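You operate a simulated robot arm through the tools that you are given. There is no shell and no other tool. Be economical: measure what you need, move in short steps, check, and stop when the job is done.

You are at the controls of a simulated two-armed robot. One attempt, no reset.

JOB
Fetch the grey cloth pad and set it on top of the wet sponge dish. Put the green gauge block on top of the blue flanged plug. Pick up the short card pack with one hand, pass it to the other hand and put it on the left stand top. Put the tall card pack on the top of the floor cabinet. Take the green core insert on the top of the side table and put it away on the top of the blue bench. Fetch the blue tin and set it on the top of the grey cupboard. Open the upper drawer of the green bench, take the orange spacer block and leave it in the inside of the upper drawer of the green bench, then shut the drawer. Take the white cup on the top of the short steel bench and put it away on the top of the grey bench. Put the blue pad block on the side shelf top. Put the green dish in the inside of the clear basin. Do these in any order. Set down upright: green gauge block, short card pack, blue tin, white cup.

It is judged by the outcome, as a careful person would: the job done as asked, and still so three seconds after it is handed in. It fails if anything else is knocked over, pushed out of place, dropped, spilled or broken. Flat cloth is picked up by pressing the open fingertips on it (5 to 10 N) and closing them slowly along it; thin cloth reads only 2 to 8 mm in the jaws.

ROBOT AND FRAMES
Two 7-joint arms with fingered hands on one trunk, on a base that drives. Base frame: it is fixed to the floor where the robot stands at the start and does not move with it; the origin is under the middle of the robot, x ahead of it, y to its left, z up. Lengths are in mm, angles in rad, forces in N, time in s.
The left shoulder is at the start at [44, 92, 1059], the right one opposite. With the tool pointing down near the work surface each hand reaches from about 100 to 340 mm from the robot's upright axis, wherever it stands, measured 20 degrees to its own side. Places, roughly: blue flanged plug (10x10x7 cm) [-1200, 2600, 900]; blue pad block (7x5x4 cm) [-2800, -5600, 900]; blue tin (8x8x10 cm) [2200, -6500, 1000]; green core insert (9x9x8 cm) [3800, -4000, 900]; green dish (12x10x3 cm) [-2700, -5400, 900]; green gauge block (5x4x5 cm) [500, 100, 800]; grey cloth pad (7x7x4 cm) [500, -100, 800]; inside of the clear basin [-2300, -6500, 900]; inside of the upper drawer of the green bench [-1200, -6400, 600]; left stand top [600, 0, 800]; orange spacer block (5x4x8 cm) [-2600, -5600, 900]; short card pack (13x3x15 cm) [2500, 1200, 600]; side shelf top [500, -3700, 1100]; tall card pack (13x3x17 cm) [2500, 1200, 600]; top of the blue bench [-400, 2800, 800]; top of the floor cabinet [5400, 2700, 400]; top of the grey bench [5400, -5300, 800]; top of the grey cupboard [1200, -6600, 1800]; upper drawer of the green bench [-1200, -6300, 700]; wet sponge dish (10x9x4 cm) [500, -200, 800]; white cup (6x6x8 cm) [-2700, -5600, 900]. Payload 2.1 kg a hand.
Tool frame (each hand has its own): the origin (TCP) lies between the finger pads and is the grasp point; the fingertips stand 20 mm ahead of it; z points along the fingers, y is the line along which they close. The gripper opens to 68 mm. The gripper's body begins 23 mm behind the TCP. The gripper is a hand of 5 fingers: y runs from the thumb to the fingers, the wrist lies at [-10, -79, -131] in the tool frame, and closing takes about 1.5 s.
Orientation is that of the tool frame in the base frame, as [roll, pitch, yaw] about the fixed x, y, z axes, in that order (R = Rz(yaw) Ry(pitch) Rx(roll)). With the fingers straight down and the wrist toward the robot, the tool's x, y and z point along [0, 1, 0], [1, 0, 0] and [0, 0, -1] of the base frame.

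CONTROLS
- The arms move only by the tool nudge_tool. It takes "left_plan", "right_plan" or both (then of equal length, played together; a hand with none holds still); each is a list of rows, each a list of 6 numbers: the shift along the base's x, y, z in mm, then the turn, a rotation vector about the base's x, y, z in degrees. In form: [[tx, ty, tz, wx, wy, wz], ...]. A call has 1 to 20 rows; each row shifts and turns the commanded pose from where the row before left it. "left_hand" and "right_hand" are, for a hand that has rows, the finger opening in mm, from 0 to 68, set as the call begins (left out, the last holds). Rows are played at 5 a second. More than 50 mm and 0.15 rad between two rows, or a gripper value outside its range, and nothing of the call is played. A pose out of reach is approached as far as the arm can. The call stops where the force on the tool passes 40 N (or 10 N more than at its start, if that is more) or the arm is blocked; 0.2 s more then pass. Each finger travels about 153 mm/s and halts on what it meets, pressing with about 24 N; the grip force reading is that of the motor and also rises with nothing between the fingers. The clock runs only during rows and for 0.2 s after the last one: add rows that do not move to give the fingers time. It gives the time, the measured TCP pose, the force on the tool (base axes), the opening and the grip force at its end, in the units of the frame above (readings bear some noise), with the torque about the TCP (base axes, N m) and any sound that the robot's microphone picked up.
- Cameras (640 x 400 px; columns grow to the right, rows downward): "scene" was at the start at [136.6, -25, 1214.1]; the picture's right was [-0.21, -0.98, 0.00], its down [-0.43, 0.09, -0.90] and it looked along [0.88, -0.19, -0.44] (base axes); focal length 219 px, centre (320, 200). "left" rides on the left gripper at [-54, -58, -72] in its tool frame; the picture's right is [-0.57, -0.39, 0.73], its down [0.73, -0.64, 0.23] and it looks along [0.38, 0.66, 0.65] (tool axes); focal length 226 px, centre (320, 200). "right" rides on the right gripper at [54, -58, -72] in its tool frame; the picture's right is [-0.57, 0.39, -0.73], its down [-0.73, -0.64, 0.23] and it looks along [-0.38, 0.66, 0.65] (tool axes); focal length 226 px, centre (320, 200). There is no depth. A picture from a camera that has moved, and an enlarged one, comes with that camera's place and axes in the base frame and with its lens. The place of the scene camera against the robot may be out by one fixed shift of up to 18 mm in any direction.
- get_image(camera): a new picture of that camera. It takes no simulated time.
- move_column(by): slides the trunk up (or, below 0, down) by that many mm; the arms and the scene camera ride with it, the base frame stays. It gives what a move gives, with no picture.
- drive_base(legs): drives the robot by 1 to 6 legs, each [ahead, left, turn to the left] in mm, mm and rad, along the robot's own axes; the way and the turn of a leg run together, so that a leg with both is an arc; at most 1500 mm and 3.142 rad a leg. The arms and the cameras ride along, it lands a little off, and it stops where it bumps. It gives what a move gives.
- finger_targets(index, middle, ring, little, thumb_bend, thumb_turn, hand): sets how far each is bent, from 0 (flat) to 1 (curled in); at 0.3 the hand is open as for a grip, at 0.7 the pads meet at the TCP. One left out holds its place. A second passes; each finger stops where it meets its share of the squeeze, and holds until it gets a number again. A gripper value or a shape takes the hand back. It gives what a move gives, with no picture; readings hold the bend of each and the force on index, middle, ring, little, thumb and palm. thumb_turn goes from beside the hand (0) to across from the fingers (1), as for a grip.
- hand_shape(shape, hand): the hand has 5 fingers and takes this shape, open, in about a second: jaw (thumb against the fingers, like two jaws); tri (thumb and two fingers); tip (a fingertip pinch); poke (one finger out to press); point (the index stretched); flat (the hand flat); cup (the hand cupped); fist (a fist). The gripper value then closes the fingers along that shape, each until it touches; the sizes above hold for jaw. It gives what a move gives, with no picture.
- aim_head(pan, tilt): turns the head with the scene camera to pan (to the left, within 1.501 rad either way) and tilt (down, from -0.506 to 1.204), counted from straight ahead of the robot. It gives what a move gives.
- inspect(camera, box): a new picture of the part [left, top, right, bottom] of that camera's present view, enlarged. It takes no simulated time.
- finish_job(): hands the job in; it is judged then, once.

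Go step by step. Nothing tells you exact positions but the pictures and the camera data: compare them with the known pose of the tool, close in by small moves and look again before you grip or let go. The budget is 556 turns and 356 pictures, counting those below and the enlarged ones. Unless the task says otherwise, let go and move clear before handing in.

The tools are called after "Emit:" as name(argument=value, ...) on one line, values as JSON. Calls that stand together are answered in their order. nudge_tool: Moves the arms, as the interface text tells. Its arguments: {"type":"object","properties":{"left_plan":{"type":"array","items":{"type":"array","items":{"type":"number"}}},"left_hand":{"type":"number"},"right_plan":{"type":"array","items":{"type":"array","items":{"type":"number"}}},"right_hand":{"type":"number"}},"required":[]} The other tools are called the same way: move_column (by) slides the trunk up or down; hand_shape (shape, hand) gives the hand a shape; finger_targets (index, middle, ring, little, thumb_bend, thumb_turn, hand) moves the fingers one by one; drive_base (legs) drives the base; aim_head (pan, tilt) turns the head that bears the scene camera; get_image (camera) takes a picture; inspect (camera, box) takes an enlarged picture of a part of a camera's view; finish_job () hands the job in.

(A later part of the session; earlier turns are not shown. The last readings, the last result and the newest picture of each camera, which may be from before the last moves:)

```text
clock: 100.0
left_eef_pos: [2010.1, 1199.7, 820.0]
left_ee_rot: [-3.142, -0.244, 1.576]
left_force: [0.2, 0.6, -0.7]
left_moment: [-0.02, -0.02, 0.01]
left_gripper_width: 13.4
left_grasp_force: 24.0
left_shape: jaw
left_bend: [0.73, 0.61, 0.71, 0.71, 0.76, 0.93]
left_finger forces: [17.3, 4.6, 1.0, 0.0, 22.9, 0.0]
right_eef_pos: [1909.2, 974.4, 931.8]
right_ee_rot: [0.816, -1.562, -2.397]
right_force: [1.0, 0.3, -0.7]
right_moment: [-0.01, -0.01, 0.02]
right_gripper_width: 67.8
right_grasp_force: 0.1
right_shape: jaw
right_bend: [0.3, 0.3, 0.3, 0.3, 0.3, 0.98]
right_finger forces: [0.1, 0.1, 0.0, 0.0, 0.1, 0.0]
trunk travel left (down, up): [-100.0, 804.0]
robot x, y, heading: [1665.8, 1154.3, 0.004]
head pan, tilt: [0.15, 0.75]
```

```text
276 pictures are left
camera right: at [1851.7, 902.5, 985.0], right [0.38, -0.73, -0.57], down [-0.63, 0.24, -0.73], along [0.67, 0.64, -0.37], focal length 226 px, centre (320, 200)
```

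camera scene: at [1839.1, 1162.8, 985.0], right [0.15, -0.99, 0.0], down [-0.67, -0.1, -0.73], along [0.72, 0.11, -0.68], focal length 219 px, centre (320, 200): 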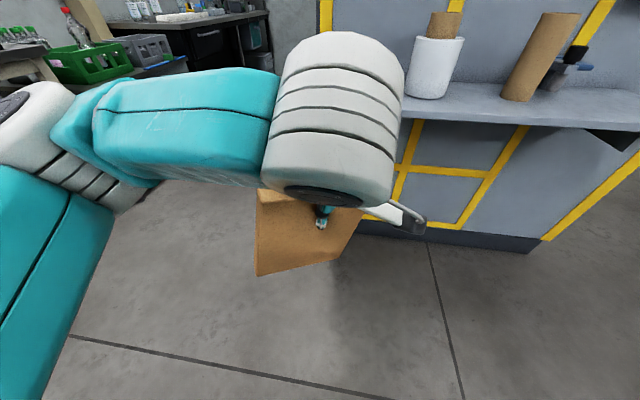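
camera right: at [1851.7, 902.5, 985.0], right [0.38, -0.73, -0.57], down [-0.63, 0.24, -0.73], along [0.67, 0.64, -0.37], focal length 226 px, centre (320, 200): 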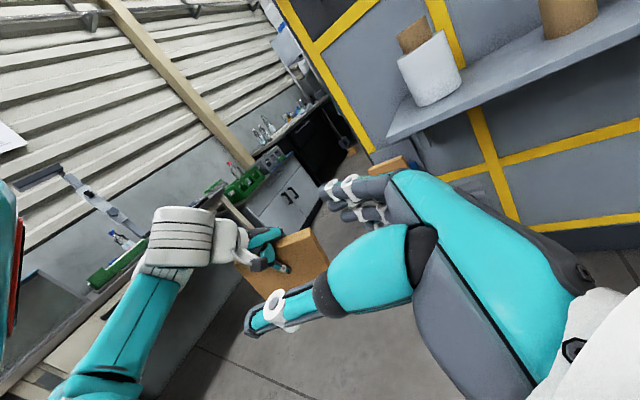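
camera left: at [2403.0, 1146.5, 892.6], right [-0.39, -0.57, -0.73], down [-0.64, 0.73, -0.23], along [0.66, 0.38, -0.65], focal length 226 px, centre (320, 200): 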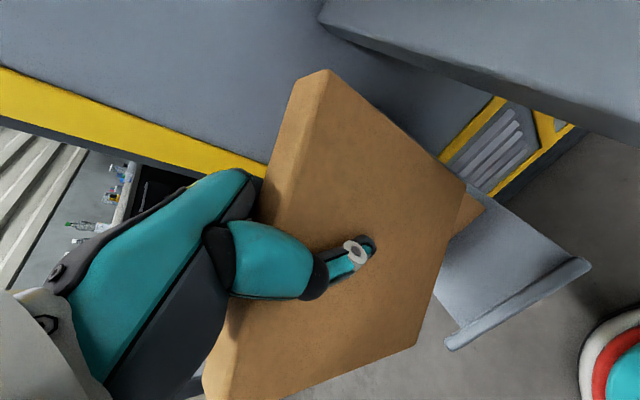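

The pack is in fact upright but yawed about 27° in the hand (right side away). I undo the tilt and turn the left hand about the vertical instead.

Emit:
nudge_tool(left_plan=[[0, 0, 0, -5, 0, 0], [0, 0, 0, -5, 0, 0], [0, 0, 0, -4, 0, 0], [0, 0, 0, 0, 0, -7], [0, 0, 0, 0, 0, -7], [0, 0, 0, 0, 0, -7], [0, 0, 0, 0, 0, -6], [0, 0, 0, 0, 0, 0]])

Emit:
get_image(camera="scene")

Emit:
inspect(camera="right", box=[180, 150, 380, 330])

```text
clock: 101.8
left_eef_pos: [2010.5, 1199.3, 819.1]
left_ee_rot: [-3.141, 0.001, 1.105]
left_force: [-0.5, 0.0, -1.6]
left_moment: [-0.02, -0.01, 0.0]
left_gripper_width: 13.3
left_grasp_force: 24.4
left_shape: jaw
left_bend: [0.73, 0.61, 0.71, 0.71, 0.76, 0.93]
left_finger forces: [17.3, 4.6, 1.2, 0.0, 23.1, 0.1]
right_eef_pos: [1909.9, 974.3, 932.2]
right_ee_rot: [0.672, -1.563, -2.253]
right_force: [0.5, -0.2, -0.4]
right_moment: [0.02, 0.0, 0.02]
right_gripper_width: 67.8
right_grasp_force: 0.0
right_shape: jaw
right_bend: [0.3, 0.3, 0.3, 0.3, 0.3, 0.98]
right_finger forces: [0.0, 0.0, 0.0, 0.1, 0.0, 0.1]
trunk travel left (down, up): [-100.0, 804.0]
robot x, y, heading: [1669.0, 1157.6, 0.009]
head pan, tilt: [0.15, 0.75]
```

```text
275 pictures are left
camera scene: at [1839.1, 1162.8, 985.0], right [0.15, -0.99, 0.0], down [-0.67, -0.1, -0.73], along [0.72, 0.11, -0.68], focal length 219 px, centre (320, 200)
```

scene: 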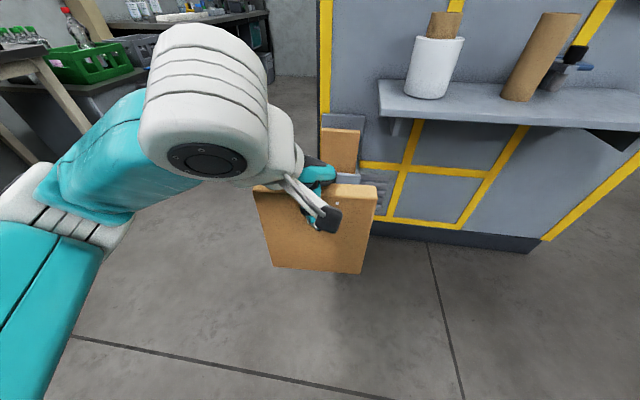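

```text
2.22 times, centred on (280, 240) of right
camera zoom: at [1851.7, 902.7, 985.1], right [0.38, -0.73, -0.57], down [-0.63, 0.24, -0.73], along [0.67, 0.64, -0.37], focal length 502 px, centre (409, 111)
```

zoom: 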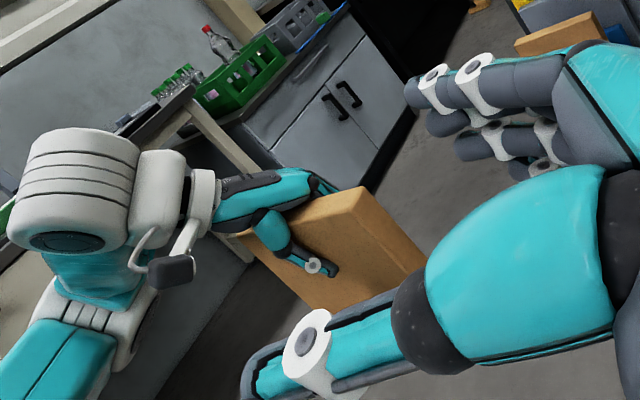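

Now the pack faces squarely; its right edge is at y≈1137 and its plane at x≈2013. I bring the right hand level with its lower half, beside it.

Emit:
nudge_tool(right_plan=[[21, 0, -36, 0, 0, 0], [21, 0, -36, 0, 0, 0], [21, 0, -36, 0, 0, 0], [21, 0, -36, 0, 0, 0], [20, 0, -36, 0, 0, 0], [0, 40, 0, 0, 0, 0], [0, 40, 0, 0, 0, 0], [0, 0, 0, 0, 0, 0]], right_hand=68)

Emit:
get_image(camera="scene")

Emit:
get_image(camera="right")

```text
clock: 103.6
left_eef_pos: [2011.0, 1200.2, 819.1]
left_ee_rot: [-3.138, -0.001, 1.104]
left_force: [-0.1, 0.7, -1.5]
left_moment: [0.02, 0.0, -0.03]
left_gripper_width: 13.4
left_grasp_force: 24.0
left_shape: jaw
left_bend: [0.73, 0.61, 0.71, 0.71, 0.76, 0.93]
left_finger forces: [17.5, 4.7, 1.0, 0.0, 23.0, 0.0]
right_eef_pos: [1963.5, 1029.2, 801.5]
right_ee_rot: [0.904, -1.565, -2.484]
right_force: [-0.7, -0.1, -0.3]
right_moment: [0.0, 0.0, 0.0]
right_gripper_width: 67.8
right_grasp_force: 0.0
right_shape: jaw
right_bend: [0.3, 0.3, 0.3, 0.3, 0.3, 0.98]
right_finger forces: [0.1, 0.0, 0.0, 0.0, 0.1, 0.0]
right hand out of reach, approached as far as the arm can: row 4, 5, 6, 7
trunk travel left (down, up): [-100.0, 804.0]
robot x, y, heading: [1669.0, 1156.8, 0.003]
head pan, tilt: [0.15, 0.75]
```

```text
273 pictures are left
camera scene: at [1839.1, 1162.8, 985.0], right [0.15, -0.99, 0.0], down [-0.67, -0.11, -0.73], along [0.72, 0.11, -0.68], focal length 219 px, centre (320, 200)
```

scene: 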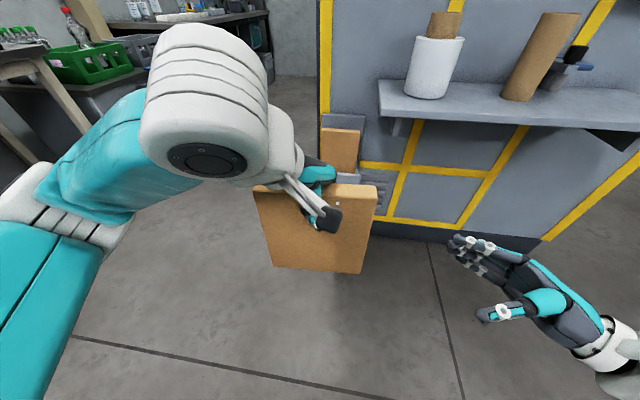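

```text
272 pictures are left
camera right: at [1904.6, 958.2, 855.2], right [0.38, -0.73, -0.57], down [-0.64, 0.24, -0.73], along [0.67, 0.64, -0.37], focal length 226 px, centre (320, 200)
```

right: 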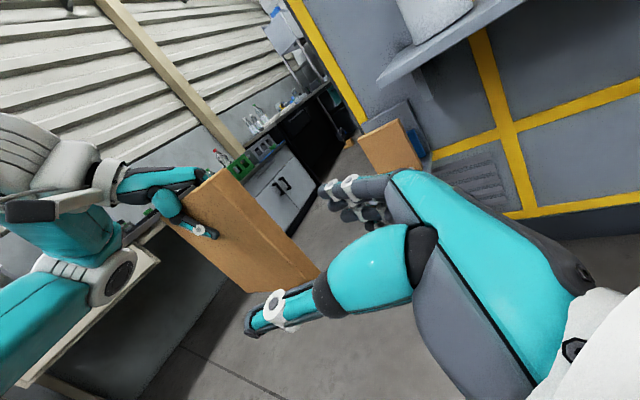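

The right hand can't get that far forward in this attitude, so I bring the pack nearer the robot, higher and to the middle.

Emit:
nudge_tool(left_plan=[[-14, -8, 10, 0, 0, 0], [-14, -8, 10, 0, 0, 0], [-14, -8, 10, 0, 0, 0], [-14, -8, 10, 0, 0, 0], [-14, -8, 10, 0, 0, 0], [0, 0, 0, 0, 0, 0]], right_plan=[[0, -5, 0, 0, 0, 0], [0, -5, 0, 0, 0, 0], [0, 0, 0, 0, 0, 0], [0, 0, 0, 0, 0, 0], [0, 0, 0, 0, 0, 0], [0, 0, 0, 0, 0, 0]])

Emit:
get_image(camera="scene")

Emit:
get_image(camera="right")

```text
clock: 105.0
left_eef_pos: [1940.9, 1159.5, 869.2]
left_ee_rot: [-3.138, 0.001, 1.105]
left_force: [0.2, 0.4, -1.8]
left_moment: [0.02, 0.0, 0.02]
left_gripper_width: 13.6
left_grasp_force: 24.2
left_shape: jaw
left_bend: [0.73, 0.62, 0.71, 0.71, 0.76, 0.93]
left_finger forces: [17.4, 4.7, 0.9, 0.0, 23.1, 0.0]
right_eef_pos: [1962.8, 1019.1, 800.4]
right_ee_rot: [1.214, -1.564, -2.795]
right_force: [0.0, -0.5, 0.3]
right_moment: [0.02, 0.0, 0.03]
right_gripper_width: 67.8
right_grasp_force: 0.1
right_shape: jaw
right_bend: [0.3, 0.3, 0.3, 0.3, 0.3, 0.98]
right_finger forces: [0.1, 0.0, 0.0, 0.0, 0.1, 0.1]
trunk travel left (down, up): [-100.0, 804.0]
robot x, y, heading: [1665.4, 1156.6, 0.005]
head pan, tilt: [0.15, 0.75]
```

```text
271 pictures are left
camera scene: at [1839.1, 1162.8, 985.0], right [0.15, -0.99, 0.0], down [-0.67, -0.1, -0.73], along [0.72, 0.11, -0.68], focal length 219 px, centre (320, 200)
```

scene: 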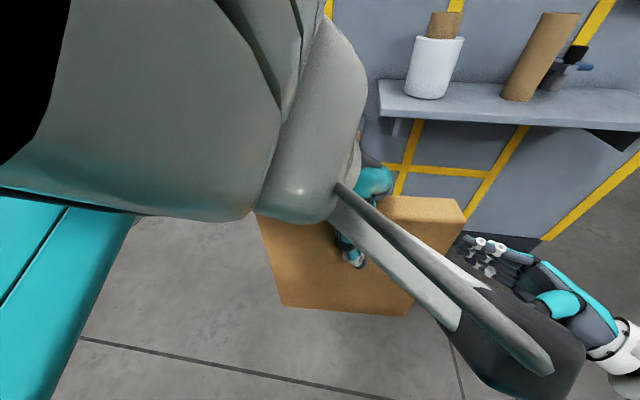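

```text
270 pictures are left
camera right: at [1904.6, 948.0, 854.9], right [0.38, -0.73, -0.57], down [-0.63, 0.24, -0.73], along [0.67, 0.64, -0.37], focal length 226 px, centre (320, 200)
```

right: 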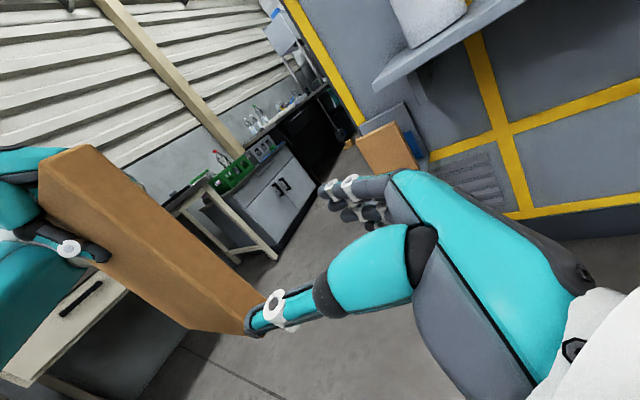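

The pack's right edge is now near y≈1097, plane x≈1940, spanning z 744-894. I align the right hand and move it in part-way.

Emit:
nudge_tool(right_plan=[[-23, 0, -10, 0, 0, 0], [0, 20, 0, 0, 0, 0], [0, 20, 0, 0, 0, 0], [0, 0, 0, 0, 0, 0]])

Emit:
get_image(camera="right")

Emit:
get_image(camera="left")

```text
clock: 106.0
left_eef_pos: [1940.5, 1160.1, 868.8]
left_ee_rot: [-3.139, -0.002, 1.107]
left_force: [-0.5, -1.1, -1.4]
left_moment: [0.0, 0.03, -0.02]
left_gripper_width: 13.5
left_grasp_force: 24.1
left_shape: jaw
left_bend: [0.73, 0.62, 0.71, 0.71, 0.76, 0.93]
left_finger forces: [17.5, 4.7, 0.9, 0.0, 23.1, 0.0]
right_eef_pos: [1948.2, 1031.2, 791.6]
right_ee_rot: [0.725, -1.564, -2.305]
right_force: [0.0, -0.2, -0.6]
right_moment: [0.01, -0.01, 0.01]
right_gripper_width: 67.8
right_grasp_force: 0.0
right_shape: jaw
right_bend: [0.3, 0.3, 0.3, 0.3, 0.3, 0.98]
right_finger forces: [0.0, 0.1, 0.1, 0.1, 0.0, 0.0]
right hand out of reach, approached as far as the arm can: row 2, 3
trunk travel left (down, up): [-100.0, 804.0]
robot x, y, heading: [1667.0, 1157.4, 0.002]
head pan, tilt: [0.15, 0.75]
```

```text
269 pictures are left
camera right: at [1890.1, 959.1, 844.9], right [0.38, -0.73, -0.57], down [-0.63, 0.24, -0.73], along [0.67, 0.64, -0.37], focal length 226 px, centre (320, 200)
```

right: 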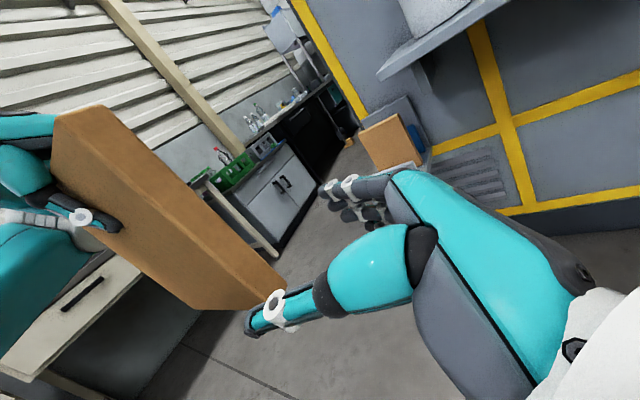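

```text
268 pictures are left
camera left: at [1863.6, 1138.0, 942.5], right [-0.6, -0.33, -0.73], down [-0.24, 0.94, -0.23], along [0.76, 0.04, -0.65], focal length 226 px, centre (320, 200)
```

left: 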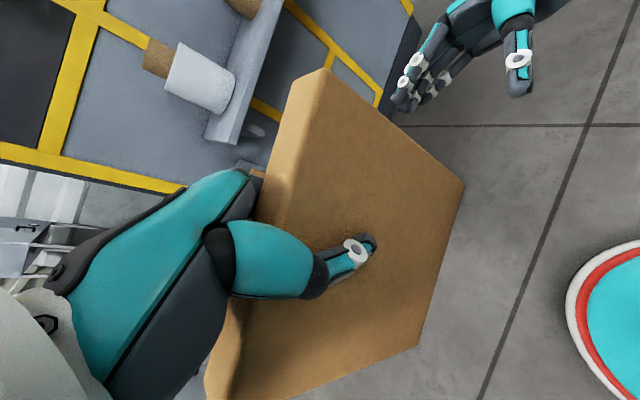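

The right hand can't point straight left that far in. I turn both hands 45° so that the pack's edge faces the right hand coming from behind-right, which suits both arms.

Emit:
nudge_tool(left_plan=[[13, 0, 0, 0, 0, -7.5], [13, 0, 0, 0, 0, -7.5], [13, 0, 0, 0, 0, -7.5], [13, 0, 0, 0, 0, -7.5], [13, 0, 0, 0, 0, -7.5], [13, 0, 0, 0, 0, -7.5], [0, 0, 0, 0, 0, 0]], right_plan=[[-5, -5, 0, 0, 0, -7.5], [-5, -5, 0, 0, 0, -7.5], [-5, 0, 0, 0, 0, -7.5], [-5, 0, 0, 0, 0, -7.5], [0, 0, 0, 0, 0, -7.5], [0, 0, 0, 0, 0, -7.5], [0, 0, 0, 0, 0, 0]])

Emit:
get_image(camera="scene")

Emit:
get_image(camera="right")

```text
clock: 107.6
left_eef_pos: [2018.1, 1160.6, 867.9]
left_ee_rot: [3.14, 0.001, 0.319]
left_force: [0.2, 0.1, -1.1]
left_moment: [-0.01, -0.01, -0.02]
left_gripper_width: 13.4
left_grasp_force: 24.1
left_shape: jaw
left_bend: [0.73, 0.62, 0.71, 0.71, 0.76, 0.93]
left_finger forces: [17.5, 4.7, 0.9, 0.0, 23.2, 0.1]
right_eef_pos: [1986.7, 929.2, 762.7]
right_ee_rot: [0.936, -1.563, 2.981]
right_force: [0.5, 0.5, -0.1]
right_moment: [-0.01, 0.0, -0.02]
right_gripper_width: 67.8
right_grasp_force: 0.1
right_shape: jaw
right_bend: [0.3, 0.3, 0.3, 0.3, 0.3, 0.98]
right_finger forces: [0.1, 0.0, 0.0, 0.0, 0.0, 0.0]
right hand out of reach, approached as far as the arm can: row 1, 2, 3, 4, 5, 6
trunk travel left (down, up): [-100.0, 804.0]
robot x, y, heading: [1668.6, 1156.3, 0.007]
head pan, tilt: [0.15, 0.75]
```

```text
267 pictures are left
camera scene: at [1839.1, 1162.8, 985.0], right [0.15, -0.99, 0.0], down [-0.67, -0.1, -0.73], along [0.72, 0.11, -0.68], focal length 219 px, centre (320, 200)
```

scene: 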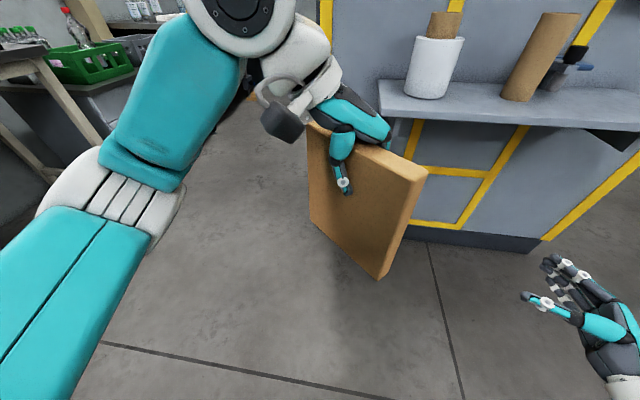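

```text
266 pictures are left
camera right: at [1895.2, 920.0, 816.4], right [-0.25, -0.79, -0.57], down [-0.28, 0.62, -0.73], along [0.93, -0.02, -0.37], focal length 226 px, centre (320, 200)
```

right: 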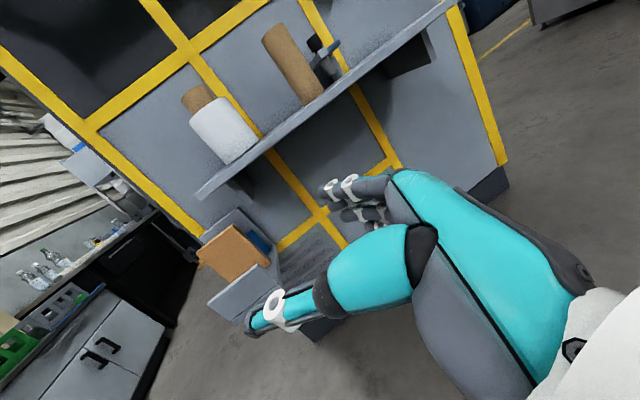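

The folded right arm seems near a joint limit. A right hand pointing down-left at 45° should be easier, so I turn the left hand back and re-orient the right hand that way, away from the pack.

Emit:
nudge_tool(left_plan=[[0, 0, 0, 0, 0, 7.5], [0, 0, 0, 0, 0, 7.5], [0, 0, 0, 0, 0, 7.5], [0, 0, 0, 0, 0, 7.5], [0, 0, 0, 0, 0, 7.5], [0, 0, 0, 0, 0, 7.5], [0, 0, 0, 0, 0, 0], [0, 0, 0, 0, 0, 0], [0, 0, 0, 0, 0, 0], [0, 0, 0, 0, 0, 0], [0, 0, 0, 0, 0, 0], [0, 0, 0, 0, 0, 0], [0, 0, 0, 0, 0, 0]], right_plan=[[0, 0, 12, 0, 0, 7.5], [0, 0, 12, 0, 0, 7.5], [0, 0, 12, 0, 0, 7.5], [0, 0, 12, 0, 0, 7.5], [0, 0, 12, 0, 0, 7.5], [0, 0, 12, 0, 0, 7.5], [0, 0, 5, -7.5, 0, 0], [0, 0, 5, -7.5, 0, 0], [0, 0, 0, -7.5, 0, 0], [0, 0, 0, -7.5, 0, 0], [0, 0, 0, -7.5, 0, 0], [0, 0, 0, -7.5, 0, 0], [0, 0, 0, 0, 0, 0]])

Emit:
get_image(camera="scene")

Emit:
get_image(camera="right")

```text
clock: 110.4
left_eef_pos: [2019.5, 1159.7, 869.2]
left_ee_rot: [-3.14, 0.0, 1.104]
left_force: [-1.2, 1.1, -1.3]
left_moment: [-0.01, -0.02, 0.0]
left_gripper_width: 13.6
left_grasp_force: 24.2
left_shape: jaw
left_bend: [0.73, 0.62, 0.71, 0.71, 0.76, 0.92]
left_finger forces: [17.6, 4.7, 0.9, 0.1, 23.3, 0.0]
right_eef_pos: [1986.6, 928.3, 843.5]
right_ee_rot: [3.126, -0.789, 1.578]
right_force: [0.5, -0.9, 0.2]
right_moment: [0.03, -0.01, 0.01]
right_gripper_width: 68.1
right_grasp_force: 0.1
right_shape: jaw
right_bend: [0.3, 0.3, 0.3, 0.3, 0.3, 0.98]
right_finger forces: [0.1, 0.0, 0.1, 0.1, 0.0, 0.0]
trunk travel left (down, up): [-100.0, 804.0]
robot x, y, heading: [1668.6, 1154.7, 0.006]
head pan, tilt: [0.15, 0.75]
```

```text
265 pictures are left
camera scene: at [1839.1, 1162.8, 985.0], right [0.15, -0.99, 0.0], down [-0.67, -0.1, -0.73], along [0.72, 0.11, -0.68], focal length 219 px, centre (320, 200)
```

scene: 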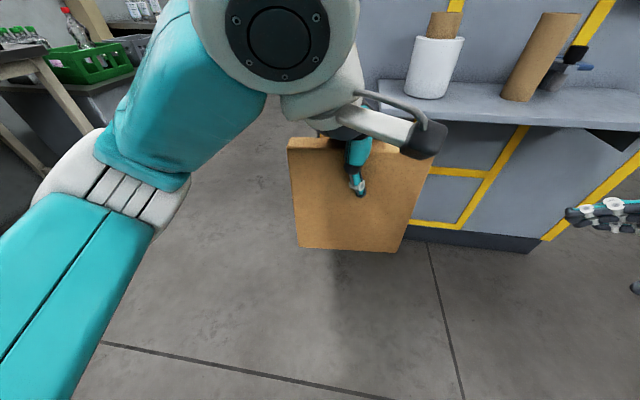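

```text
264 pictures are left
camera right: at [1928.3, 916.7, 933.0], right [0.38, -0.92, 0.11], down [-0.63, -0.35, -0.69], along [0.67, 0.19, -0.72], focal length 226 px, centre (320, 200)
```

right: 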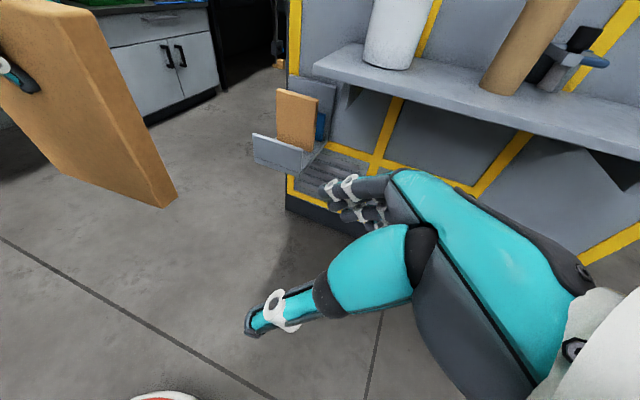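

The right hand is reachable in this attitude. The pack's right edge is at y≈1095, plane x≈2024; I bring the right hand to a pre-grip point up-right of it.

Emit:
nudge_tool(right_plan=[[19, 30, 3, 0, 0, 0], [18, 30, 3, 0, 0, 0], [0, 30, 2, 0, 0, 0], [0, 15, 0, 0, 0, 0], [0, 0, 0, 0, 0, 0]])

Emit:
get_image(camera="scene")

Emit:
get_image(camera="right")

```text
clock: 111.6
left_eef_pos: [2019.1, 1159.2, 869.2]
left_ee_rot: [-3.14, 0.0, 1.105]
left_force: [0.3, 0.0, -0.4]
left_moment: [0.02, 0.0, 0.01]
left_gripper_width: 13.4
left_grasp_force: 24.2
left_shape: jaw
left_bend: [0.73, 0.62, 0.71, 0.71, 0.76, 0.92]
left_finger forces: [17.5, 4.7, 1.0, 0.0, 23.2, 0.0]
right_eef_pos: [2023.7, 1035.4, 852.7]
right_ee_rot: [3.125, -0.79, 1.579]
right_force: [-0.5, -0.1, 0.0]
right_moment: [-0.01, -0.03, 0.03]
right_gripper_width: 67.8
right_grasp_force: 0.0
right_shape: jaw
right_bend: [0.3, 0.3, 0.3, 0.3, 0.3, 0.98]
right_finger forces: [0.0, 0.0, 0.0, 0.0, 0.1, 0.0]
trunk travel left (down, up): [-100.0, 804.0]
robot x, y, heading: [1667.4, 1155.9, 0.007]
head pan, tilt: [0.15, 0.75]
```

```text
263 pictures are left
camera scene: at [1839.2, 1162.8, 985.0], right [0.15, -0.99, 0.0], down [-0.67, -0.1, -0.73], along [0.72, 0.11, -0.68], focal length 219 px, centre (320, 200)
```

scene: 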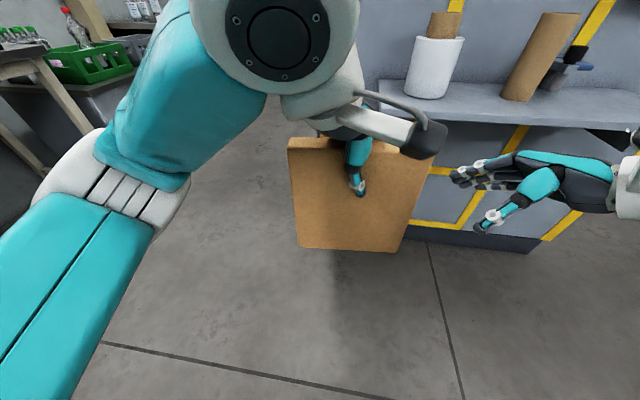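

```text
262 pictures are left
camera right: at [1965.9, 1021.7, 941.2], right [0.38, -0.92, 0.11], down [-0.63, -0.35, -0.69], along [0.67, 0.19, -0.72], focal length 226 px, centre (320, 200)
```

right: 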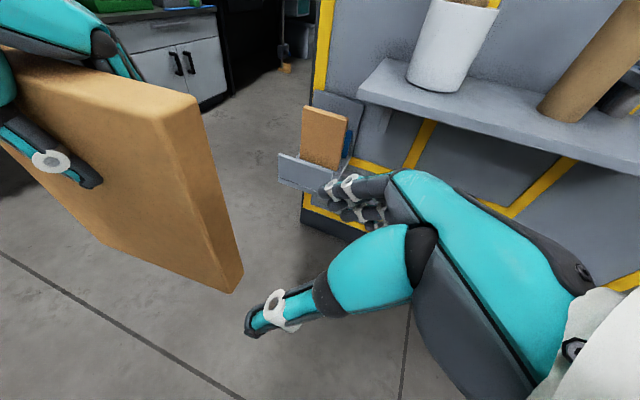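

The pack edge is measured: centre x≈2027, edge y≈1102. I advance the right hand diagonally onto it.

Emit:
nudge_tool(right_plan=[[3, 13, 0, 0, 0, 0], [0, 18, -18, 0, 0, 0], [0, 18, -18, 0, 0, 0], [0, 0, 0, 0, 0, 0]])

Emit:
get_image(camera="right")

Emit:
inspect(camera="scene", box=[260, 100, 500, 280])

```text
clock: 112.6
left_eef_pos: [2018.9, 1160.0, 868.6]
left_ee_rot: [-3.141, -0.001, 1.105]
left_force: [0.0, -0.3, -1.5]
left_moment: [-0.01, 0.04, -0.01]
left_gripper_width: 13.3
left_grasp_force: 23.9
left_shape: jaw
left_bend: [0.73, 0.62, 0.71, 0.71, 0.76, 0.92]
left_finger forces: [17.6, 4.7, 0.9, 0.0, 23.2, 0.0]
right_eef_pos: [2027.1, 1083.7, 816.2]
right_ee_rot: [3.127, -0.791, 1.577]
right_force: [0.2, -0.2, -0.9]
right_moment: [-0.01, -0.02, -0.03]
right_gripper_width: 67.7
right_grasp_force: 0.0
right_shape: jaw
right_bend: [0.3, 0.3, 0.3, 0.3, 0.3, 0.98]
right_finger forces: [0.0, 0.1, 0.1, 0.1, 0.1, 0.1]
trunk travel left (down, up): [-100.0, 804.0]
robot x, y, heading: [1669.8, 1155.6, -0.003]
head pan, tilt: [0.15, 0.75]
```

```text
261 pictures are left
camera right: at [1968.2, 1070.3, 905.5], right [0.38, -0.92, 0.11], down [-0.63, -0.35, -0.69], along [0.67, 0.19, -0.72], focal length 226 px, centre (320, 200)
```

right: 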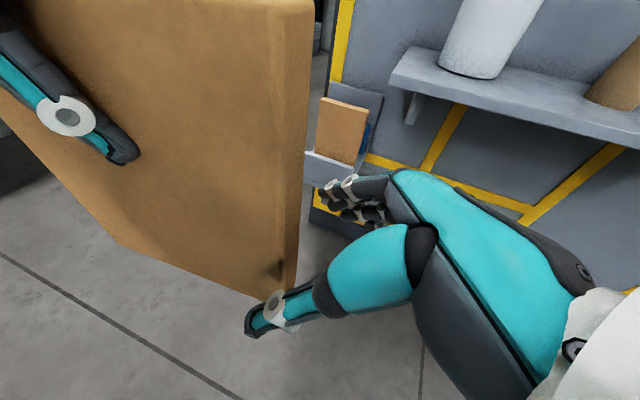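

```text
2.22 times, centred on (380, 190) of scene
camera zoom: at [1839.2, 1162.8, 985.0], right [0.15, -0.99, 0.0], down [-0.67, -0.1, -0.73], along [0.72, 0.11, -0.68], focal length 487 px, centre (187, 222)
```

zoom: 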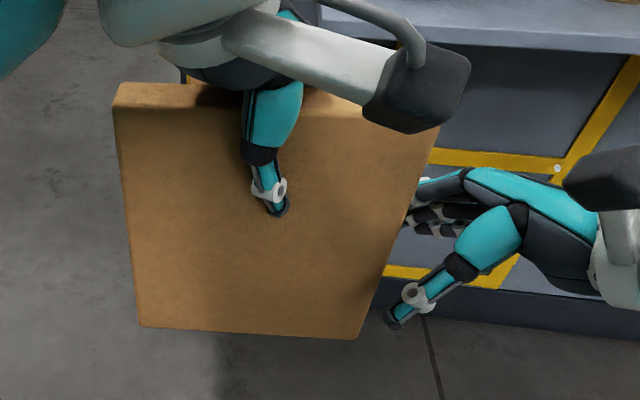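

Emit:
nudge_tool(right_plan=[[0, 18, -15, 0, 0, 0], [0, 18, -15, 0, 0, 0], [0, 0, 0, 0, 0, 0]])

Emit:
inspect(camera="scene", box=[260, 100, 500, 280])

Emit:
get_image(camera="right")

```text
clock: 113.4
left_eef_pos: [2020.0, 1158.5, 868.5]
left_ee_rot: [-3.14, 0.0, 1.104]
left_force: [0.9, 1.2, -2.8]
left_moment: [0.16, -0.06, 0.05]
left_gripper_width: 13.1
left_grasp_force: 24.1
left_shape: jaw
left_bend: [0.73, 0.62, 0.71, 0.71, 0.76, 0.92]
left_finger forces: [19.1, 5.5, 0.6, 0.0, 23.9, 0.1]
right_eef_pos: [2027.7, 1119.7, 785.1]
right_ee_rot: [3.125, -0.79, 1.579]
right_force: [-0.9, -1.3, 0.6]
right_moment: [0.01, -0.03, -0.05]
right_gripper_width: 68.1
right_grasp_force: 0.0
right_shape: jaw
right_bend: [0.3, 0.3, 0.3, 0.3, 0.3, 0.98]
right_finger forces: [0.0, 0.0, 0.0, 0.0, 1.6, 0.4]
trunk travel left (down, up): [-100.0, 804.0]
robot x, y, heading: [1668.1, 1156.8, 0.005]
head pan, tilt: [0.15, 0.75]
```

```text
2.22 times, centred on (380, 190) of scene
camera zoom: at [1839.2, 1162.8, 985.0], right [0.15, -0.99, 0.0], down [-0.67, -0.1, -0.73], along [0.72, 0.11, -0.68], focal length 487 px, centre (187, 222)
```

zoom: 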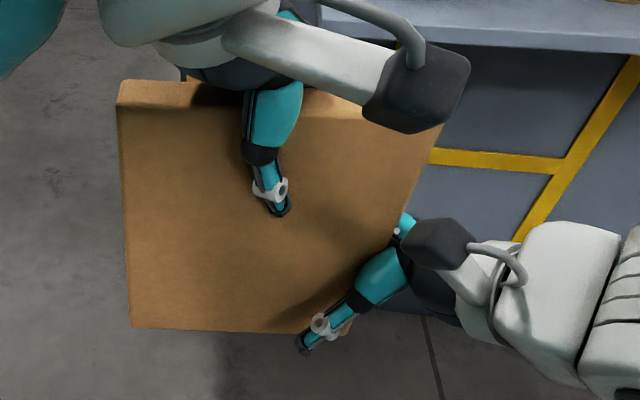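

```text
258 pictures are left
camera right: at [1968.4, 1106.9, 874.2], right [0.38, -0.92, 0.11], down [-0.63, -0.35, -0.69], along [0.67, 0.19, -0.72], focal length 226 px, centre (320, 200)
```

right: 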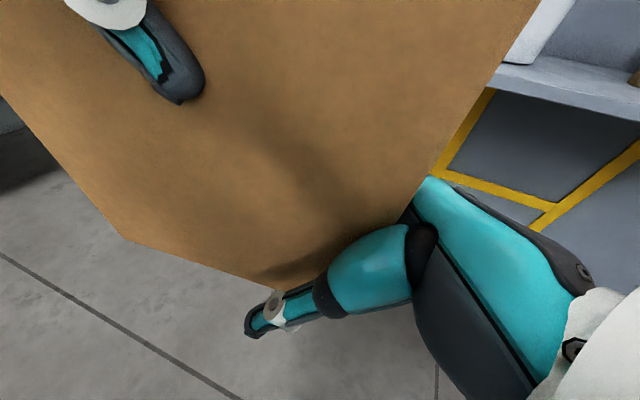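

The pack is between the right thumb and fingers, though near its bottom edge. I raise the right hand 22 mm for a fuller hold, then close.

Emit:
nudge_tool(right_plan=[[1, 0, 11, 0, 0, 0], [1, 0, 11, 0, 0, 0], [0, 0, 0, 0, 0, 0]])

Emit:
nudge_tool(right_plan=[[0, 0, 0, 0, 0, 0], [0, 0, 0, 0, 0, 0], [0, 0, 0, 0, 0, 0], [0, 0, 0, 0, 0, 0], [0, 0, 0, 0, 0, 0], [0, 0, 0, 0, 0, 0]], right_hand=5)

Emit:
get_image(camera="right")

Emit:
inspect(camera="scene", box=[260, 100, 500, 280])

```text
clock: 114.2
left_eef_pos: [2018.8, 1159.7, 868.8]
left_ee_rot: [-3.141, -0.001, 1.105]
left_force: [0.3, 4.4, 3.0]
left_moment: [-0.15, -0.07, 0.07]
left_gripper_width: 13.5
left_grasp_force: 24.3
left_shape: jaw
left_bend: [0.73, 0.62, 0.71, 0.71, 0.77, 0.91]
left_finger forces: [21.3, 4.7, 0.1, 0.0, 24.8, 0.0]
right_eef_pos: [2029.4, 1118.6, 808.6]
right_ee_rot: [3.126, -0.79, 1.577]
right_force: [-0.7, -5.1, -4.3]
right_moment: [0.22, -0.01, 0.0]
right_gripper_width: 68.0
right_grasp_force: 0.1
right_shape: jaw
right_bend: [0.3, 0.3, 0.3, 0.3, 0.3, 0.98]
right_finger forces: [0.0, 0.0, 0.0, 0.0, 1.3, 4.1]
trunk travel left (down, up): [-100.0, 804.0]
robot x, y, heading: [1671.2, 1157.9, 0.005]
head pan, tilt: [0.15, 0.75]
```

```text
clock: 115.6
left_eef_pos: [2019.9, 1159.7, 869.5]
left_ee_rot: [-3.139, 0.001, 1.104]
left_force: [3.5, 4.1, 0.2]
left_moment: [-0.01, -0.31, 0.05]
left_gripper_width: 13.1
left_grasp_force: 23.8
left_shape: jaw
left_bend: [0.73, 0.61, 0.71, 0.71, 0.77, 0.91]
left_finger forces: [20.1, 7.0, 0.5, 0.0, 23.4, 0.1]
right_eef_pos: [2028.4, 1118.8, 808.2]
right_ee_rot: [3.126, -0.791, 1.579]
right_force: [-2.9, -4.7, -1.5]
right_moment: [0.25, 0.04, 0.14]
right_gripper_width: 12.4
right_grasp_force: 23.9
right_shape: jaw
right_bend: [0.72, 0.62, 0.59, 0.54, 0.71, 1.0]
right_finger forces: [11.1, 5.3, 3.0, 1.6, 26.3, 6.0]
trunk travel left (down, up): [-100.0, 804.0]
robot x, y, heading: [1668.8, 1153.8, 0.004]
head pan, tilt: [0.15, 0.75]
```

```text
257 pictures are left
camera right: at [1970.3, 1106.7, 896.9], right [0.38, -0.92, 0.11], down [-0.63, -0.35, -0.69], along [0.67, 0.19, -0.72], focal length 226 px, centre (320, 200)
```

right: 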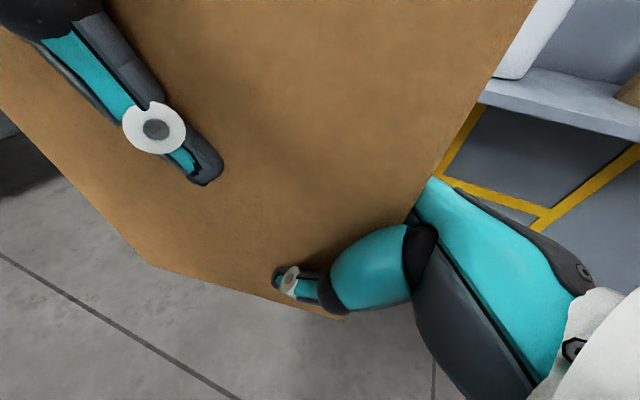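

```text
2.22 times, centred on (380, 190) of scene
camera zoom: at [1839.2, 1162.8, 985.0], right [0.15, -0.99, 0.0], down [-0.67, -0.1, -0.73], along [0.72, 0.11, -0.68], focal length 487 px, centre (187, 222)
```

zoom: 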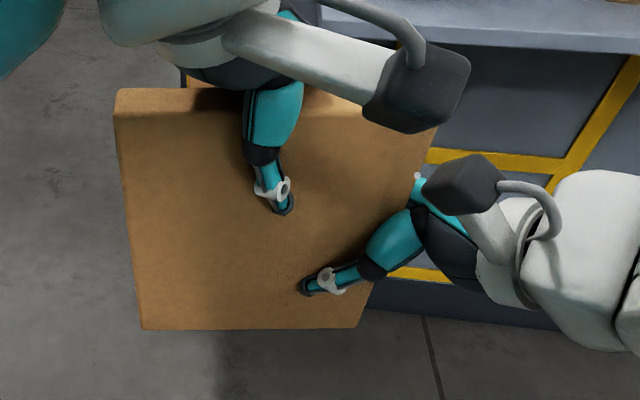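

The right hand holds the pack firmly at its lower right. I open the left hand and lift it clear.

Emit:
nudge_tool(left_plan=[[0, 0, 0, 0, 0, 0], [0, 0, 0, 0, 0, 0], [0, 0, 0, 0, 0, 0], [0, 0, 0, 0, 0, 0]], left_hand=68)

Emit:
inspect(camera="scene", box=[260, 100, 500, 280])

Emit:
get_image(camera="left")

```text
clock: 116.6
left_eef_pos: [2018.4, 1159.5, 868.9]
left_ee_rot: [-3.141, 0.001, 1.104]
left_force: [0.2, 0.4, 0.6]
left_moment: [-0.05, 0.04, -0.02]
left_gripper_width: 67.6
left_grasp_force: 0.0
left_shape: jaw
left_bend: [0.3, 0.3, 0.3, 0.3, 0.3, 0.98]
left_finger forces: [0.9, 0.0, 0.1, 0.1, 0.0, 0.0]
right_eef_pos: [2028.1, 1119.6, 808.1]
right_ee_rot: [3.128, -0.789, 1.577]
right_force: [-0.9, -1.0, -0.2]
right_moment: [-0.03, -0.08, 0.01]
right_gripper_width: 12.1
right_grasp_force: 24.1
right_shape: jaw
right_bend: [0.72, 0.62, 0.59, 0.54, 0.72, 1.0]
right_finger forces: [12.3, 6.4, 3.6, 1.8, 25.5, 2.8]
trunk travel left (down, up): [-100.0, 804.0]
robot x, y, heading: [1665.7, 1156.2, 0.005]
head pan, tilt: [0.15, 0.75]
```

```text
2.22 times, centred on (380, 190) of scene
camera zoom: at [1839.2, 1162.8, 985.0], right [0.15, -0.99, 0.0], down [-0.67, -0.1, -0.73], along [0.72, 0.11, -0.68], focal length 487 px, centre (187, 222)
```

zoom: 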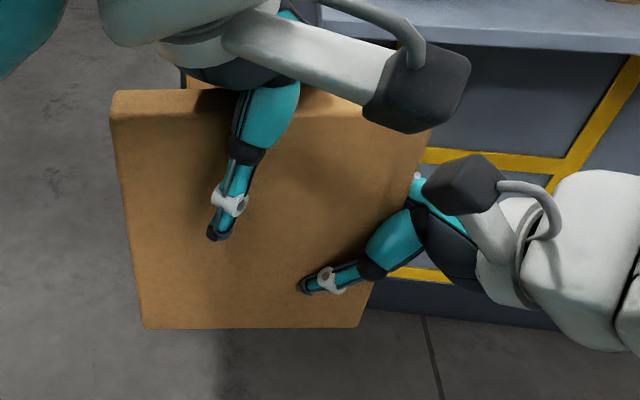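

```text
254 pictures are left
camera left: at [1941.7, 1138.4, 942.3], right [-0.6, -0.33, -0.73], down [-0.24, 0.94, -0.23], along [0.76, 0.04, -0.65], focal length 226 px, centre (320, 200)
```

left: 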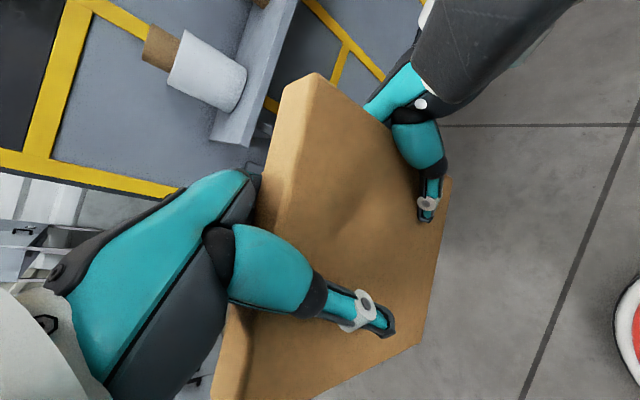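

Emit:
nudge_tool(left_plan=[[4, 0, 5, 0, 0, 0], [0, 0, 25, 0, 0, 0], [0, 0, 40, 0, 0, 0], [0, 20, 40, 0, 0, 0], [0, 30, 10, 0, 0, 7], [0, 30, 0, 0, 0, 7], [0, 30, 0, 0, 0, 7], [0, 0, 0, 0, 0, 6]])

Emit:
get_image(camera="scene")

Emit:
get_image(camera="left")

```text
clock: 118.4
left_eef_pos: [2022.4, 1268.2, 988.9]
left_ee_rot: [-3.14, -0.001, 1.579]
left_force: [-0.6, 0.7, -0.4]
left_moment: [-0.02, -0.01, 0.0]
left_gripper_width: 67.7
left_grasp_force: 0.0
left_shape: jaw
left_bend: [0.3, 0.3, 0.3, 0.3, 0.3, 0.98]
left_finger forces: [0.1, 0.1, 0.0, 0.0, 0.0, 0.0]
right_eef_pos: [2028.4, 1119.4, 808.4]
right_ee_rot: [3.127, -0.79, 1.577]
right_force: [-0.8, -0.8, 1.4]
right_moment: [-0.07, -0.01, 0.03]
right_gripper_width: 10.9
right_grasp_force: 23.8
right_shape: jaw
right_bend: [0.72, 0.73, 0.7, 0.7, 0.74, 0.92]
right_finger forces: [17.4, 4.5, 1.7, 0.0, 23.4, 0.6]
trunk travel left (down, up): [-100.0, 804.0]
robot x, y, heading: [1669.1, 1156.4, 0.003]
head pan, tilt: [0.15, 0.75]
```

```text
253 pictures are left
camera scene: at [1839.2, 1162.9, 985.0], right [0.15, -0.99, 0.0], down [-0.67, -0.11, -0.73], along [0.72, 0.11, -0.68], focal length 219 px, centre (320, 200)
```

scene: 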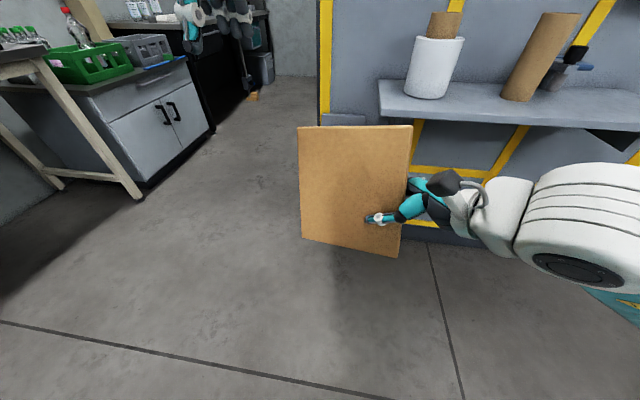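

```text
252 pictures are left
camera left: at [1964.3, 1216.0, 1062.4], right [-0.38, -0.57, -0.73], down [-0.65, 0.73, -0.23], along [0.66, 0.38, -0.65], focal length 226 px, centre (320, 200)
```

left: 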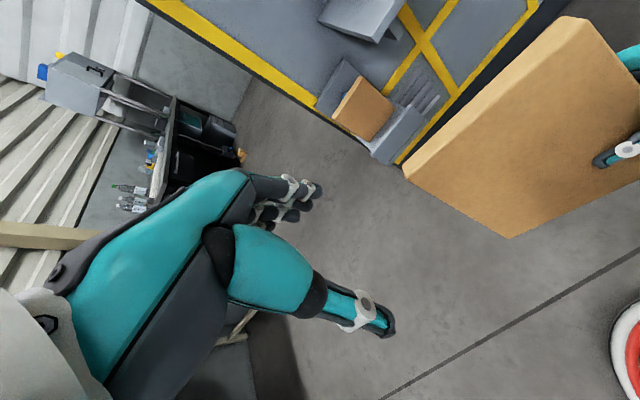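

The handover worked: the right hand holds the short pack alone. I take it to the left stand, approaching its clear far side, and come back for the tall pack afterwards.

Emit:
drive_base(legs=[[0, 0, -1.9], [1100, 0, 0], [0, 0, -1.24]])

Emit:
aim_head(pan=0, tilt=0.6)

Emit:
get_image(camera="scene")

```text
clock: 131.7
left_eef_pos: [947.7, 3.9, 989.1]
left_ee_rot: [-3.141, 0.0, -1.576]
left_force: [0.6, 1.1, 0.1]
left_moment: [0.0, 0.0, -0.01]
left_gripper_width: 67.5
left_grasp_force: 0.1
left_shape: jaw
left_bend: [0.3, 0.3, 0.3, 0.3, 0.3, 0.98]
left_finger forces: [0.0, 0.1, 0.0, 0.1, 0.0, 0.0]
right_eef_pos: [944.0, 154.4, 808.5]
right_ee_rot: [3.126, -0.791, -1.573]
right_force: [0.1, 0.5, 0.3]
right_moment: [0.06, -0.03, 0.01]
right_gripper_width: 10.8
right_grasp_force: 24.3
right_shape: jaw
right_bend: [0.72, 0.73, 0.7, 0.7, 0.74, 0.92]
right_finger forces: [17.7, 4.5, 1.6, 0.0, 23.2, 0.3]
trunk travel left (down, up): [-100.0, 804.0]
robot x, y, heading: [1303.8, 112.6, 3.136]
head pan, tilt: [0.15, 0.75]
```

```text
clock: 132.4
left_eef_pos: [947.0, 4.5, 989.4]
left_ee_rot: [3.141, 0.001, -1.574]
left_force: [0.3, -0.2, 0.2]
left_moment: [-0.01, 0.01, 0.0]
left_gripper_width: 67.7
left_grasp_force: 0.1
left_shape: jaw
left_bend: [0.3, 0.3, 0.3, 0.3, 0.3, 0.98]
left_finger forces: [0.1, 0.0, 0.0, 0.0, 0.1, 0.0]
right_eef_pos: [944.5, 153.9, 808.2]
right_ee_rot: [3.128, -0.791, -1.576]
right_force: [0.2, 0.2, -0.2]
right_moment: [0.04, -0.02, 0.03]
right_gripper_width: 10.7
right_grasp_force: 23.9
right_shape: jaw
right_bend: [0.72, 0.73, 0.7, 0.7, 0.74, 0.92]
right_finger forces: [17.7, 4.4, 1.4, 0.0, 23.2, 0.3]
trunk travel left (down, up): [-100.0, 804.0]
robot x, y, heading: [1304.5, 113.0, 3.134]
head pan, tilt: [0.0, 0.6]
```

```text
251 pictures are left
camera scene: at [1133.3, 109.6, 997.8], right [0.0, 1.0, 0.0], down [0.57, 0.0, -0.82], along [-0.82, 0.0, -0.57], focal length 219 px, centre (320, 200)
```

scene: 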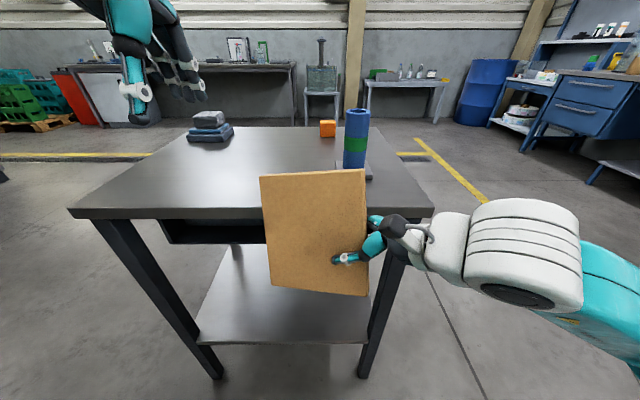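

The stand's top is clear in the middle of the far side; the blue-green cylinder stands at about [732,190]. I raise the trunk, sidestep away from the cylinder, then advance.

Emit:
move_column(by=150)

Emit:
drive_base(legs=[[0, 130, 0], [215, 0, 0]])

Emit:
aim_head(pan=0, tilt=0.85)

Emit:
get_image(camera="scene")

Emit:
get_image(camera="right")

Emit:
get_image(camera="left")

```text
clock: 134.2
left_eef_pos: [947.7, 3.7, 1138.8]
left_ee_rot: [-3.141, -0.001, -1.575]
left_force: [0.4, -0.5, 0.3]
left_moment: [0.0, -0.02, 0.0]
left_gripper_width: 67.8
left_grasp_force: 0.1
left_shape: jaw
left_bend: [0.3, 0.3, 0.3, 0.3, 0.3, 0.98]
left_finger forces: [0.1, 0.0, 0.1, 0.0, 0.0, 0.0]
right_eef_pos: [944.5, 154.2, 957.2]
right_ee_rot: [3.127, -0.791, -1.575]
right_force: [0.3, 0.2, -1.1]
right_moment: [0.03, -0.01, 0.0]
right_gripper_width: 11.2
right_grasp_force: 23.7
right_shape: jaw
right_bend: [0.72, 0.73, 0.7, 0.7, 0.74, 0.92]
right_finger forces: [17.9, 4.4, 1.3, 0.0, 23.3, 0.3]
trunk travel left (down, up): [-250.0, 654.0]
robot x, y, heading: [1301.5, 116.1, 3.135]
head pan, tilt: [0.0, 0.6]
```

```text
clock: 136.7
left_eef_pos: [732.5, -124.9, 1139.7]
left_ee_rot: [-3.141, -0.001, -1.572]
left_force: [-0.4, -0.3, 0.6]
left_moment: [-0.01, 0.02, -0.03]
left_gripper_width: 67.5
left_grasp_force: 0.0
left_shape: jaw
left_bend: [0.3, 0.3, 0.3, 0.3, 0.3, 0.98]
left_finger forces: [0.1, 0.0, 0.0, 0.0, 0.1, 0.0]
right_eef_pos: [726.2, 25.4, 957.8]
right_ee_rot: [3.127, -0.79, -1.573]
right_force: [-0.7, 0.0, -1.7]
right_moment: [0.04, -0.04, -0.01]
right_gripper_width: 10.9
right_grasp_force: 24.0
right_shape: jaw
right_bend: [0.72, 0.73, 0.7, 0.7, 0.74, 0.92]
right_finger forces: [18.0, 4.4, 1.4, 0.0, 23.2, 0.3]
trunk travel left (down, up): [-250.0, 654.0]
robot x, y, heading: [1090.5, -13.3, 3.135]
head pan, tilt: [0.0, 0.6]
```

```text
clock: 137.5
left_eef_pos: [730.7, -125.3, 1139.6]
left_ee_rot: [-3.141, 0.0, -1.574]
left_force: [0.0, 0.1, -0.4]
left_moment: [-0.03, 0.01, -0.01]
left_gripper_width: 67.7
left_grasp_force: 0.0
left_shape: jaw
left_bend: [0.3, 0.3, 0.3, 0.3, 0.3, 0.98]
left_finger forces: [0.0, 0.1, 0.0, 0.0, 0.0, 0.1]
right_eef_pos: [727.6, 25.8, 957.7]
right_ee_rot: [3.126, -0.792, -1.573]
right_force: [-0.5, -0.7, -0.7]
right_moment: [0.06, -0.04, 0.01]
right_gripper_width: 10.8
right_grasp_force: 23.8
right_shape: jaw
right_bend: [0.72, 0.73, 0.7, 0.7, 0.74, 0.92]
right_finger forces: [18.0, 4.5, 1.5, 0.0, 23.3, 0.4]
trunk travel left (down, up): [-250.0, 654.0]
robot x, y, heading: [1089.5, -14.6, 3.14]
head pan, tilt: [0.0, 0.85]
```

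```text
250 pictures are left
camera scene: at [960.1, -19.2, 1129.8], right [0.01, 1.0, 0.0], down [0.75, 0.0, -0.66], along [-0.66, 0.0, -0.75], focal length 219 px, centre (320, 200)
```

scene: 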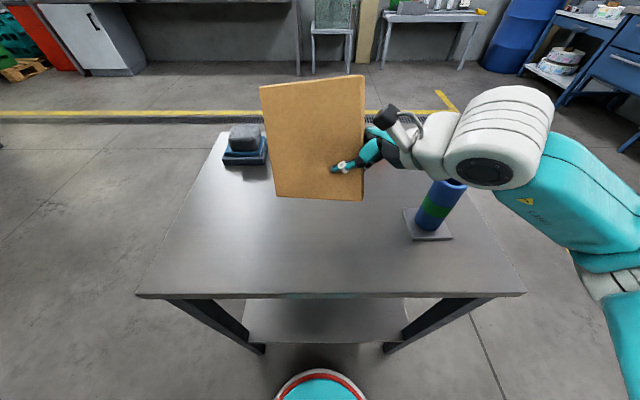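

```text
249 pictures are left
camera right: at [787.9, 37.2, 1047.0], right [-0.37, 0.92, 0.11], down [0.64, 0.34, -0.69], along [-0.67, -0.19, -0.72], focal length 226 px, centre (320, 200)
```

right: 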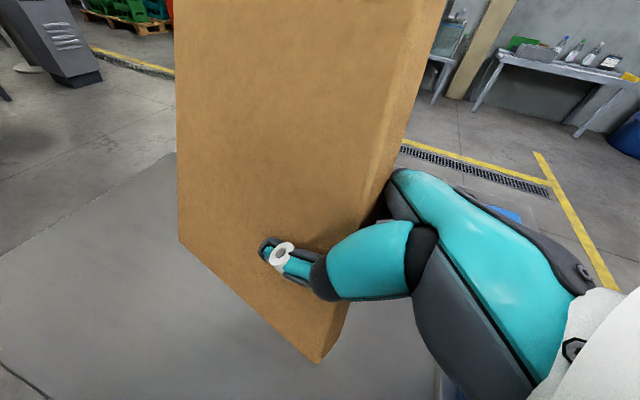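

```text
248 pictures are left
camera left: at [789.0, -69.6, 1212.4], right [0.39, 0.56, -0.73], down [0.64, -0.74, -0.23], along [-0.66, -0.37, -0.65], focal length 226 px, centre (320, 200)
```

left: 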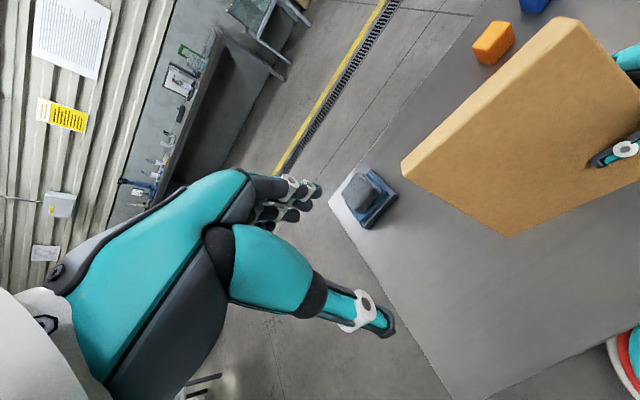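

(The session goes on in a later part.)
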